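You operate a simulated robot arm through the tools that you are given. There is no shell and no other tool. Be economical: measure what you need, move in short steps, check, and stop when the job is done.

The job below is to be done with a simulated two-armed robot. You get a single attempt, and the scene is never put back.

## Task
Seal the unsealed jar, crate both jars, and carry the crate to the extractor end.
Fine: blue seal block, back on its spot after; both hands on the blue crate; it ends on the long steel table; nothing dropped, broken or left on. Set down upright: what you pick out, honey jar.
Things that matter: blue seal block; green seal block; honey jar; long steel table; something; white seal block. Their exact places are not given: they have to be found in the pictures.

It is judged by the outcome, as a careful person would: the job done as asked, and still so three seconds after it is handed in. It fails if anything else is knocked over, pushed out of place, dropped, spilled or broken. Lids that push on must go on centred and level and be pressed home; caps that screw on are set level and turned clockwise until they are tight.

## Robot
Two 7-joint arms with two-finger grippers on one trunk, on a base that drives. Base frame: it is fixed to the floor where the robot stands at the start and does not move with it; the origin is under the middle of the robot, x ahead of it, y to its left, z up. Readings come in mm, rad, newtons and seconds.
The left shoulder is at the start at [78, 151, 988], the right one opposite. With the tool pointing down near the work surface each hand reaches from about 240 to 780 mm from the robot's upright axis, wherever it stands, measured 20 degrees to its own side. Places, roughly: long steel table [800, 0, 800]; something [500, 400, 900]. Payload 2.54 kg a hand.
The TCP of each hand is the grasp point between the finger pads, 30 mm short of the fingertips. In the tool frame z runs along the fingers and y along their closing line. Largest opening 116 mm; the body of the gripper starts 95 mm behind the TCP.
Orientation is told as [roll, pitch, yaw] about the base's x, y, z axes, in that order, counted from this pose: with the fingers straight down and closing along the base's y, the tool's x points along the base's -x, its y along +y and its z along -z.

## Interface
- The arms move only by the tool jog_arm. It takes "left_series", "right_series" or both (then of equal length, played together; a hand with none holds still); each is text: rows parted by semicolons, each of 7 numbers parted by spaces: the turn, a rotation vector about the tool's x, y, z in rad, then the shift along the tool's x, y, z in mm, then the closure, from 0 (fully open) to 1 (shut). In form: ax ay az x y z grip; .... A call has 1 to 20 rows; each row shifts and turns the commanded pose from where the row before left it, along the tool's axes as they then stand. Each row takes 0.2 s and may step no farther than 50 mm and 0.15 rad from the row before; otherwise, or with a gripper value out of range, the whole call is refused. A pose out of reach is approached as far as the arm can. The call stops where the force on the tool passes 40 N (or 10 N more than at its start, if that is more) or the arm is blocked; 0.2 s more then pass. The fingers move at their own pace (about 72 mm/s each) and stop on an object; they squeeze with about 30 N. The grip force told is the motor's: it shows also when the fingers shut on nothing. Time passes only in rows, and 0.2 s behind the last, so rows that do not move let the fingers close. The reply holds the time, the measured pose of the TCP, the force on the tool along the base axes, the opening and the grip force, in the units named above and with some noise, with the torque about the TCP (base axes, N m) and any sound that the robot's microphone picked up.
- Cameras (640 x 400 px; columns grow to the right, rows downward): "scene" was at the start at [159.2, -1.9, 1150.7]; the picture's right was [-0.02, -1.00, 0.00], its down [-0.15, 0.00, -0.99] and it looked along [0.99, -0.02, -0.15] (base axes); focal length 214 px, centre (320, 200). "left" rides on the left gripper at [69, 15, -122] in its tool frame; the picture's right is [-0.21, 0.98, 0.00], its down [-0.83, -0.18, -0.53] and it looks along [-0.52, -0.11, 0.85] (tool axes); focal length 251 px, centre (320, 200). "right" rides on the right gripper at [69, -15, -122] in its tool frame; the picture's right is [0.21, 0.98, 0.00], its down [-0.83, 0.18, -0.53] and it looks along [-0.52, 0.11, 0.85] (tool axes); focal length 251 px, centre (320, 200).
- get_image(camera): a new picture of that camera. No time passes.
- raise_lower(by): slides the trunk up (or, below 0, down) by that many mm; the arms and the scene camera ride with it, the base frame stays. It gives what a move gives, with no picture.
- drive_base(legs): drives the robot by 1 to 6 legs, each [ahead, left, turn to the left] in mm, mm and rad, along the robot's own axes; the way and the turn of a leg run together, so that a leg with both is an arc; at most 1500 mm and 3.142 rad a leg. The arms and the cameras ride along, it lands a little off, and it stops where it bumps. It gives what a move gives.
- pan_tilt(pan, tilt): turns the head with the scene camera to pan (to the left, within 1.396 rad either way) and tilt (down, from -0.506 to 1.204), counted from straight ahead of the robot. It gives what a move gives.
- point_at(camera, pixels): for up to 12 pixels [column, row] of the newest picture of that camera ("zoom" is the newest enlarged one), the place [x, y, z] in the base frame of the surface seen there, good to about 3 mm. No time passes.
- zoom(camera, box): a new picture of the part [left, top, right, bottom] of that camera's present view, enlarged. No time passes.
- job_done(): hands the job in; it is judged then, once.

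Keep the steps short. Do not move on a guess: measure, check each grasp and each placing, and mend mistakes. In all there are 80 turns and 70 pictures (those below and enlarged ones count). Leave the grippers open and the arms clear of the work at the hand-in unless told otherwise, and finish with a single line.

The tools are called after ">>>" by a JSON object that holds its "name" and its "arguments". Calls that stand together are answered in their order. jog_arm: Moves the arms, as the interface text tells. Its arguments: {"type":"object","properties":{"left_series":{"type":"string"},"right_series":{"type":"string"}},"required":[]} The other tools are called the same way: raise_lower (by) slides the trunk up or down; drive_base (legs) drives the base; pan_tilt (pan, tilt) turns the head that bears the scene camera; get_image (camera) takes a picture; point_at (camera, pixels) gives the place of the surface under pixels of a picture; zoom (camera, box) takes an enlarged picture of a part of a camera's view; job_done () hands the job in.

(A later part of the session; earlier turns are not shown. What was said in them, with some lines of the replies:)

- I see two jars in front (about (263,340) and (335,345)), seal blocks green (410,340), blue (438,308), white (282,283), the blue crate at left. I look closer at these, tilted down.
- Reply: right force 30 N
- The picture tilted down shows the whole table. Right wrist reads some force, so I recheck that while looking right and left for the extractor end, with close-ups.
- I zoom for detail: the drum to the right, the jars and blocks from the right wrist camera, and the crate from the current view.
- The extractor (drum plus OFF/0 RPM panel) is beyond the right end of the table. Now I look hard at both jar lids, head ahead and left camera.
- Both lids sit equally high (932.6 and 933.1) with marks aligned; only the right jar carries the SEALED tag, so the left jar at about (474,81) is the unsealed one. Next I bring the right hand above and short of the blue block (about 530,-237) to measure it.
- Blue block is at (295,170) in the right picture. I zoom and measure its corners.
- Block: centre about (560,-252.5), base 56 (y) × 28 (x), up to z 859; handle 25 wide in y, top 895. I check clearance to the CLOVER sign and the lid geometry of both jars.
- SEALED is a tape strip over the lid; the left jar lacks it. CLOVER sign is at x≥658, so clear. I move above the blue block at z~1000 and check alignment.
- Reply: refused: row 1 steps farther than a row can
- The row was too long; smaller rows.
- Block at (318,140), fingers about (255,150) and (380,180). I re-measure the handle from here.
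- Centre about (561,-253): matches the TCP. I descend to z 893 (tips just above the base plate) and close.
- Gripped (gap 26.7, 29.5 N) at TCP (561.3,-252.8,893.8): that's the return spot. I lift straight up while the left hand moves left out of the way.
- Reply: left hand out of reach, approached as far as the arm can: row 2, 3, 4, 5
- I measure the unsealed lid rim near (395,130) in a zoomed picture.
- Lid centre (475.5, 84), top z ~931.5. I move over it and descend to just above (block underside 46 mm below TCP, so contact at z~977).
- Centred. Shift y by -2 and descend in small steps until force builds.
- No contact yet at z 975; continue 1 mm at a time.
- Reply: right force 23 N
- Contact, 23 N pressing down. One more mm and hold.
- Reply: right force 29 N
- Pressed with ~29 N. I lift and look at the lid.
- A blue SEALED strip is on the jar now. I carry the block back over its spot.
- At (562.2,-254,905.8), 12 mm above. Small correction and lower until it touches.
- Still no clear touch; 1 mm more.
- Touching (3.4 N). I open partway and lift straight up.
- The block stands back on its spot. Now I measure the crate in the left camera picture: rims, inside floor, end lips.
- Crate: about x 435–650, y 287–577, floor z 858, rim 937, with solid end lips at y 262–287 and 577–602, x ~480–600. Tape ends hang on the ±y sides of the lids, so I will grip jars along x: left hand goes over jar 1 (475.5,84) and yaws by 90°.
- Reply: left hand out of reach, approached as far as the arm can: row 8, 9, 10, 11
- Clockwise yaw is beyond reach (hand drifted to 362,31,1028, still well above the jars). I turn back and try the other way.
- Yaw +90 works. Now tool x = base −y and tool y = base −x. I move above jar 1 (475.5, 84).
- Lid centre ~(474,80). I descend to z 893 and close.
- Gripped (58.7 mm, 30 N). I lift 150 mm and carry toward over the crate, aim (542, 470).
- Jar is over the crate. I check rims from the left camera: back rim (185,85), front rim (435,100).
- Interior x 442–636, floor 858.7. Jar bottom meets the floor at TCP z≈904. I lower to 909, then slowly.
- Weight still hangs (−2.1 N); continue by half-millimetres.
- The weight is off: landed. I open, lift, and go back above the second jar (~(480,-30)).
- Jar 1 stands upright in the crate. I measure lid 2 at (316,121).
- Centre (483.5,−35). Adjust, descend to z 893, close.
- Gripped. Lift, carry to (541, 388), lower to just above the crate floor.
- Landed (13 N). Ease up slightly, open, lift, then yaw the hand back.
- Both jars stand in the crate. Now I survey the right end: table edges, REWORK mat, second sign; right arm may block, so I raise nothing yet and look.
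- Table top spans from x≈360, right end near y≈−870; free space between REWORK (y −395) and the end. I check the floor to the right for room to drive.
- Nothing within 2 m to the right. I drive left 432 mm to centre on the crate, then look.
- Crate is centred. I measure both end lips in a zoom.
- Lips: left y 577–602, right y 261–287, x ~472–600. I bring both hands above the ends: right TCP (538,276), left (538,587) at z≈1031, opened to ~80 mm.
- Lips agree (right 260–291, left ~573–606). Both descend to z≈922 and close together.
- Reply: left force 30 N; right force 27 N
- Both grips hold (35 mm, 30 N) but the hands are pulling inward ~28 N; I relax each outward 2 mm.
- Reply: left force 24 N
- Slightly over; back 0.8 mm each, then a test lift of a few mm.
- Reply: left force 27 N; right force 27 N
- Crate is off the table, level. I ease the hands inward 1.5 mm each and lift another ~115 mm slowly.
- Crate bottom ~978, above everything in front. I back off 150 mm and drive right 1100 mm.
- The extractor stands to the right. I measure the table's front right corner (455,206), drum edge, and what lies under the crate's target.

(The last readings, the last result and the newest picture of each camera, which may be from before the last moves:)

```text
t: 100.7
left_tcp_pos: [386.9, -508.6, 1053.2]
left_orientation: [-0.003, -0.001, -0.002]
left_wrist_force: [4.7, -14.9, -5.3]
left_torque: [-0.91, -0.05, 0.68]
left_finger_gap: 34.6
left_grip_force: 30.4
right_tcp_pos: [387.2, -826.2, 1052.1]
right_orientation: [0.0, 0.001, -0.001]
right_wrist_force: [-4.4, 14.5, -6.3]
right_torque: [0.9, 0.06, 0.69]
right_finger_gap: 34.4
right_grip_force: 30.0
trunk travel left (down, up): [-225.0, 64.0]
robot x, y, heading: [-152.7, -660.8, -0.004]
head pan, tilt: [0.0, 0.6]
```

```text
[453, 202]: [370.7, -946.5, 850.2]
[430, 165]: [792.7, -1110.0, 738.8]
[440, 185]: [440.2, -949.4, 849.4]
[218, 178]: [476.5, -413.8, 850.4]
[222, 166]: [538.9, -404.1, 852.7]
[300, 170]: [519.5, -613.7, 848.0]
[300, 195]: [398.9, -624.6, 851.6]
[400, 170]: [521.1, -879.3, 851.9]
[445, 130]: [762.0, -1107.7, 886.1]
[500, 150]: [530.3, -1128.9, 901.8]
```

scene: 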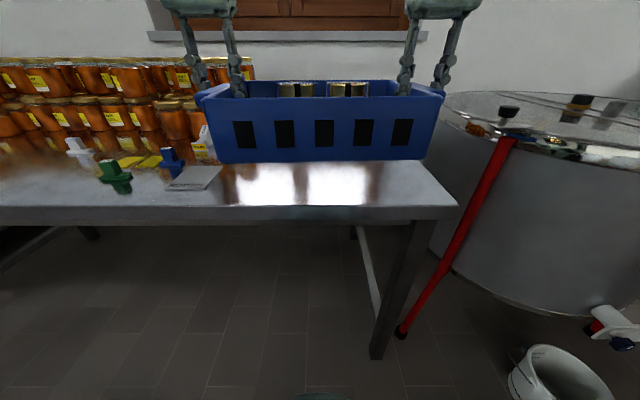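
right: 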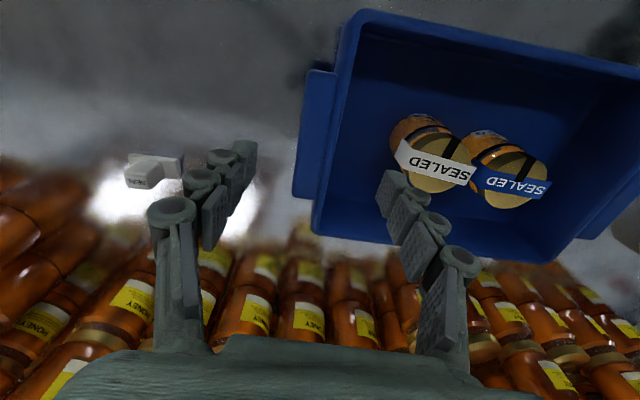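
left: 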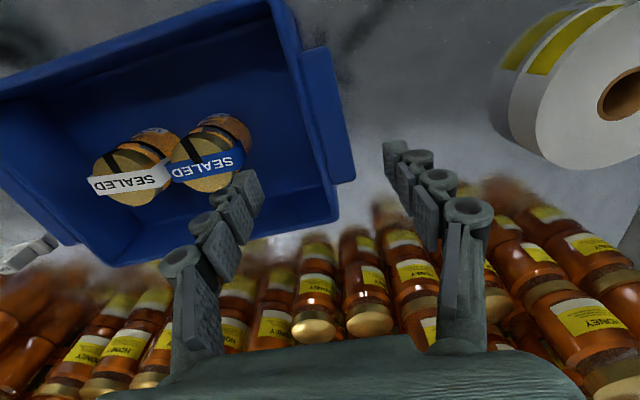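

Table end is at y≈−955, drum at y<−1107. I drive right 65 more and forward 150, so the crate centres at about (537,−732).

>>> {"name": "drive_base", "arguments": {"legs": [[0, -65, 0], [150, 0, 0]]}}

>>> {"name": "jog_arm", "arguments": {"left_series": "0 0 0 0 0 6 1; 0 0 0 0 0 12 1; 0 0 0 0 0 14 1; 0 0 0 0 0 14 1; 0 0 0 0 0 14 1; 0 0 0 0 0 14 1; 0 0 0 0 0 14 1; 0 0 0 0 0 14 1; 0 0 0 0 0 10 1; 0 0 0 0 0 5 1; 0 0 0 0 0 0 1", "right_series": "0 0 0 0 0 6 1; 0 0 0 0 0 12 1; 0 0 0 0 0 14 1; 0 0 0 0 0 14 1; 0 0 0 0 0 14 1; 0 0 0 0 0 14 1; 0 0 0 0 0 14 1; 0 0 0 0 0 14 1; 0 0 0 0 0 10 1; 0 0 0 0 0 5 1; 0 0 0 0 0 0 1"}}

>>> {"name": "get_image", "arguments": {"camera": "scene"}}

```text
t: 103.0
left_tcp_pos: [538.5, -574.8, 1053.3]
left_orientation: [-0.003, 0.0, -0.002]
left_wrist_force: [6.0, -1.2, -6.1]
left_torque: [-0.63, -0.32, 0.84]
left_finger_gap: 34.6
left_grip_force: 29.7
right_tcp_pos: [536.2, -891.3, 1052.1]
right_orientation: [0.0, 0.002, -0.001]
right_wrist_force: [-4.6, 1.0, -5.1]
right_torque: [0.65, 0.42, 0.86]
right_finger_gap: 34.4
right_grip_force: 30.3
trunk travel left (down, up): [-225.0, 64.0]
robot x, y, heading: [-2.4, -729.0, -0.007]
head pan, tilt: [0.0, 0.6]
```

```text
t: 105.4
left_tcp_pos: [537.2, -575.2, 936.7]
left_orientation: [-0.002, -0.001, -0.002]
left_wrist_force: [4.7, -4.7, -5.6]
left_torque: [-0.57, -0.1, 0.59]
left_finger_gap: 34.8
left_grip_force: 29.7
right_tcp_pos: [535.6, -893.3, 934.8]
right_orientation: [0.0, 0.001, -0.001]
right_wrist_force: [-3.9, 5.5, -4.9]
right_torque: [0.74, 0.12, 0.75]
right_finger_gap: 34.7
right_grip_force: 30.3
trunk travel left (down, up): [-225.0, 64.0]
robot x, y, heading: [1.8, -727.9, -0.004]
head pan, tilt: [0.0, 0.6]
```

```text
14 pictures are left
```

scene: 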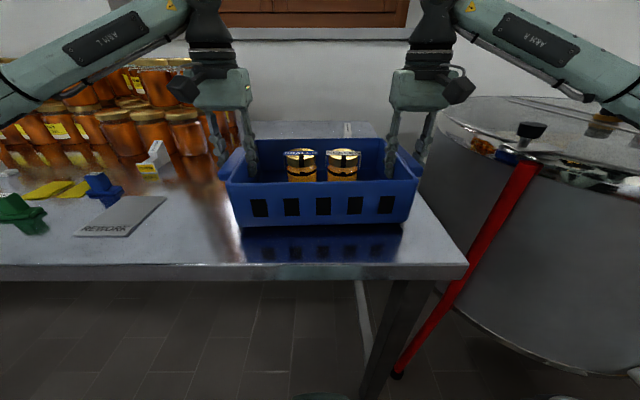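

Over free table. I lower on in small steps until it lands (~12 mm).

>>> {"name": "jog_arm", "arguments": {"left_series": "0 0 0 0 0 4 1; 0 0 0 0 0 3 1; 0 0 0 0 0 2 1; 0 0 0 0 0 1 1; 0 0 0 0 0 0 1", "right_series": "0 0 0 0 0 4 1; 0 0 0 0 0 3 1; 0 0 0 0 0 2 1; 0 0 0 0 0 1 1; 0 0 0 0 0 0 1"}}

```text
t: 106.6
left_tcp_pos: [537.6, -574.9, 926.7]
left_orientation: [-0.002, -0.001, -0.001]
left_wrist_force: [4.6, 0.6, -5.1]
left_torque: [-0.67, -0.13, 0.76]
left_finger_gap: 34.8
left_grip_force: 29.7
right_tcp_pos: [535.3, -892.2, 924.4]
right_orientation: [-0.002, 0.002, -0.001]
right_wrist_force: [-5.0, -0.4, -5.0]
right_torque: [0.65, 0.12, 0.65]
right_finger_gap: 34.5
right_grip_force: 29.8
trunk travel left (down, up): [-225.0, 64.0]
robot x, y, heading: [-1.1, -729.7, -0.006]
head pan, tilt: [0.0, 0.6]
```

>>> {"name": "jog_arm", "arguments": {"left_series": "0 0 0 0 0 1 1; 0 0 0 0 0 1 1; 0 0 0 0 0 0 1", "right_series": "0 0 0 0 0 1 1; 0 0 0 0 0 1 1; 0 0 0 0 0 0 1"}}

```text
t: 107.4
left_tcp_pos: [536.1, -574.6, 924.5]
left_orientation: [-0.003, -0.005, -0.001]
left_wrist_force: [6.4, 3.6, 0.9]
left_torque: [-0.38, -0.18, 0.58]
left_finger_gap: 34.5
left_grip_force: 30.1
right_tcp_pos: [534.8, -892.5, 923.1]
right_orientation: [-0.001, -0.001, -0.001]
right_wrist_force: [-3.2, -3.4, -4.0]
right_torque: [0.84, -0.3, 0.59]
right_finger_gap: 34.6
right_grip_force: 29.8
trunk travel left (down, up): [-225.0, 64.0]
robot x, y, heading: [-4.1, -728.0, -0.002]
head pan, tilt: [0.0, 0.6]
```

Left end has touched; right nearly. I lower the right side 1.5 mm more.

>>> {"name": "jog_arm", "arguments": {"left_series": "0 0 0 0 0 0.3 1; 0 0 0 0 0 0 1; 0 0 0 0 0 0 1", "right_series": "0 0 0 0 0 1 1; 0 0 0 0 0 0.5 1; 0 0 0 0 0 0 1"}}

```text
t: 108.2
left_tcp_pos: [536.8, -574.9, 925.3]
left_orientation: [-0.004, -0.004, -0.001]
left_wrist_force: [9.1, 5.7, 4.9]
left_torque: [-0.55, -0.09, 0.78]
left_finger_gap: 34.4
left_grip_force: 29.9
right_tcp_pos: [534.7, -892.1, 922.6]
right_orientation: [0.0, -0.003, -0.002]
right_wrist_force: [0.5, -6.1, 13.1]
right_torque: [0.5, 0.71, 0.97]
right_finger_gap: 34.6
right_grip_force: 29.6
trunk travel left (down, up): [-225.0, 64.0]
robot x, y, heading: [-1.9, -730.4, -0.005]
head pan, tilt: [0.0, 0.6]
```

Both ends rest. Open both hands part-way and lift straight up.

>>> {"name": "jog_arm", "arguments": {"left_series": "0 0 0 0 0 0 0.6; 0 0 0 0 0 0 0.4; 0 0 0 0 0 0 0.4; 0 0 0 0 0 -20 0.4; 0 0 0 0 0 -40 0.4; 0 0 0 0 0 -40 0.4; 0 0 0 0 0 -40 0.4; 0 0 0 0 0 -20 0; 0 0 0 0 0 0 0; 0 0 0 0 0 0 0", "right_series": "0 0 0 0 0 0 0.6; 0 0 0 0 0 0 0.4; 0 0 0 0 0 0 0.4; 0 0 0 0 0 -20 0.4; 0 0 0 0 0 -40 0.4; 0 0 0 0 0 -40 0.4; 0 0 0 0 0 -40 0.4; 0 0 0 0 0 -20 0; 0 0 0 0 0 0 0; 0 0 0 0 0 0 0"}}

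>>> {"name": "drive_base", "arguments": {"legs": [[-200, 0, 0]]}}

>>> {"name": "get_image", "arguments": {"camera": "scene"}}

>>> {"name": "zoom", "arguments": {"camera": "scene", "box": [0, 80, 420, 240]}}

```text
t: 110.4
left_tcp_pos: [537.2, -574.8, 1085.2]
left_orientation: [-0.003, -0.002, -0.002]
left_wrist_force: [-0.6, 0.0, 0.7]
left_torque: [0.01, -0.01, -0.05]
left_finger_gap: 115.9
left_grip_force: 0.0
right_tcp_pos: [533.9, -892.6, 1082.9]
right_orientation: [-0.001, -0.002, -0.001]
right_wrist_force: [-0.6, 0.5, -0.8]
right_torque: [-0.02, -0.02, 0.01]
right_finger_gap: 115.9
right_grip_force: 0.1
trunk travel left (down, up): [-225.0, 64.0]
robot x, y, heading: [-1.2, -730.6, -0.004]
head pan, tilt: [0.0, 0.6]
```

```text
t: 112.0
left_tcp_pos: [336.7, -573.5, 1085.4]
left_orientation: [-0.003, -0.002, -0.001]
left_wrist_force: [0.0, 0.5, 0.3]
left_torque: [-0.03, -0.05, -0.01]
left_finger_gap: 116.0
left_grip_force: 0.1
right_tcp_pos: [334.7, -891.6, 1082.4]
right_orientation: [0.0, -0.001, -0.001]
right_wrist_force: [-0.4, -0.5, 0.8]
right_torque: [-0.03, 0.0, -0.03]
right_finger_gap: 116.0
right_grip_force: 0.2
trunk travel left (down, up): [-225.0, 64.0]
robot x, y, heading: [-201.7, -731.2, -0.003]
head pan, tilt: [0.0, 0.6]
```

```text
13 pictures are left
```

scene: 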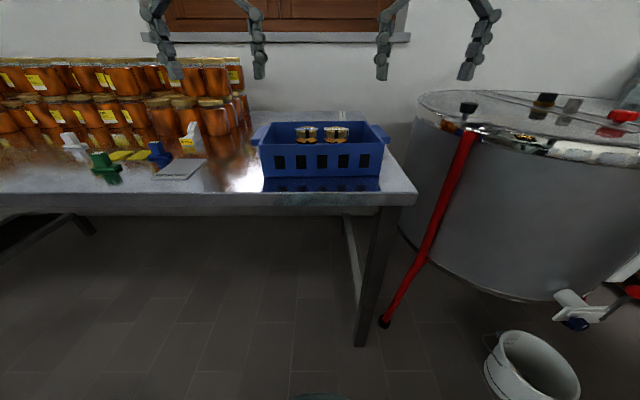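

```text
1.52 times, centred on (210, 160) of scene
```

zoom: 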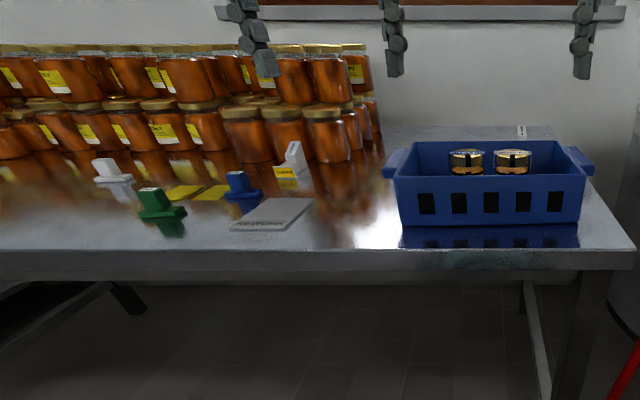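

The crate stands level on the steel table at the extractor end, with both jars upright and sealed inside. The blue, green and white blocks stand on their spots, and the hands are open and clear. I hand in.

>>> {"name": "job_done", "arguments": {}}

```text
The job is handed in.
```

Done: the unsealed jar was sealed with the blue block, which is back on its spot, and both jars stand upright in the blue crate, carried two-handed to the extractor end of the steel table.
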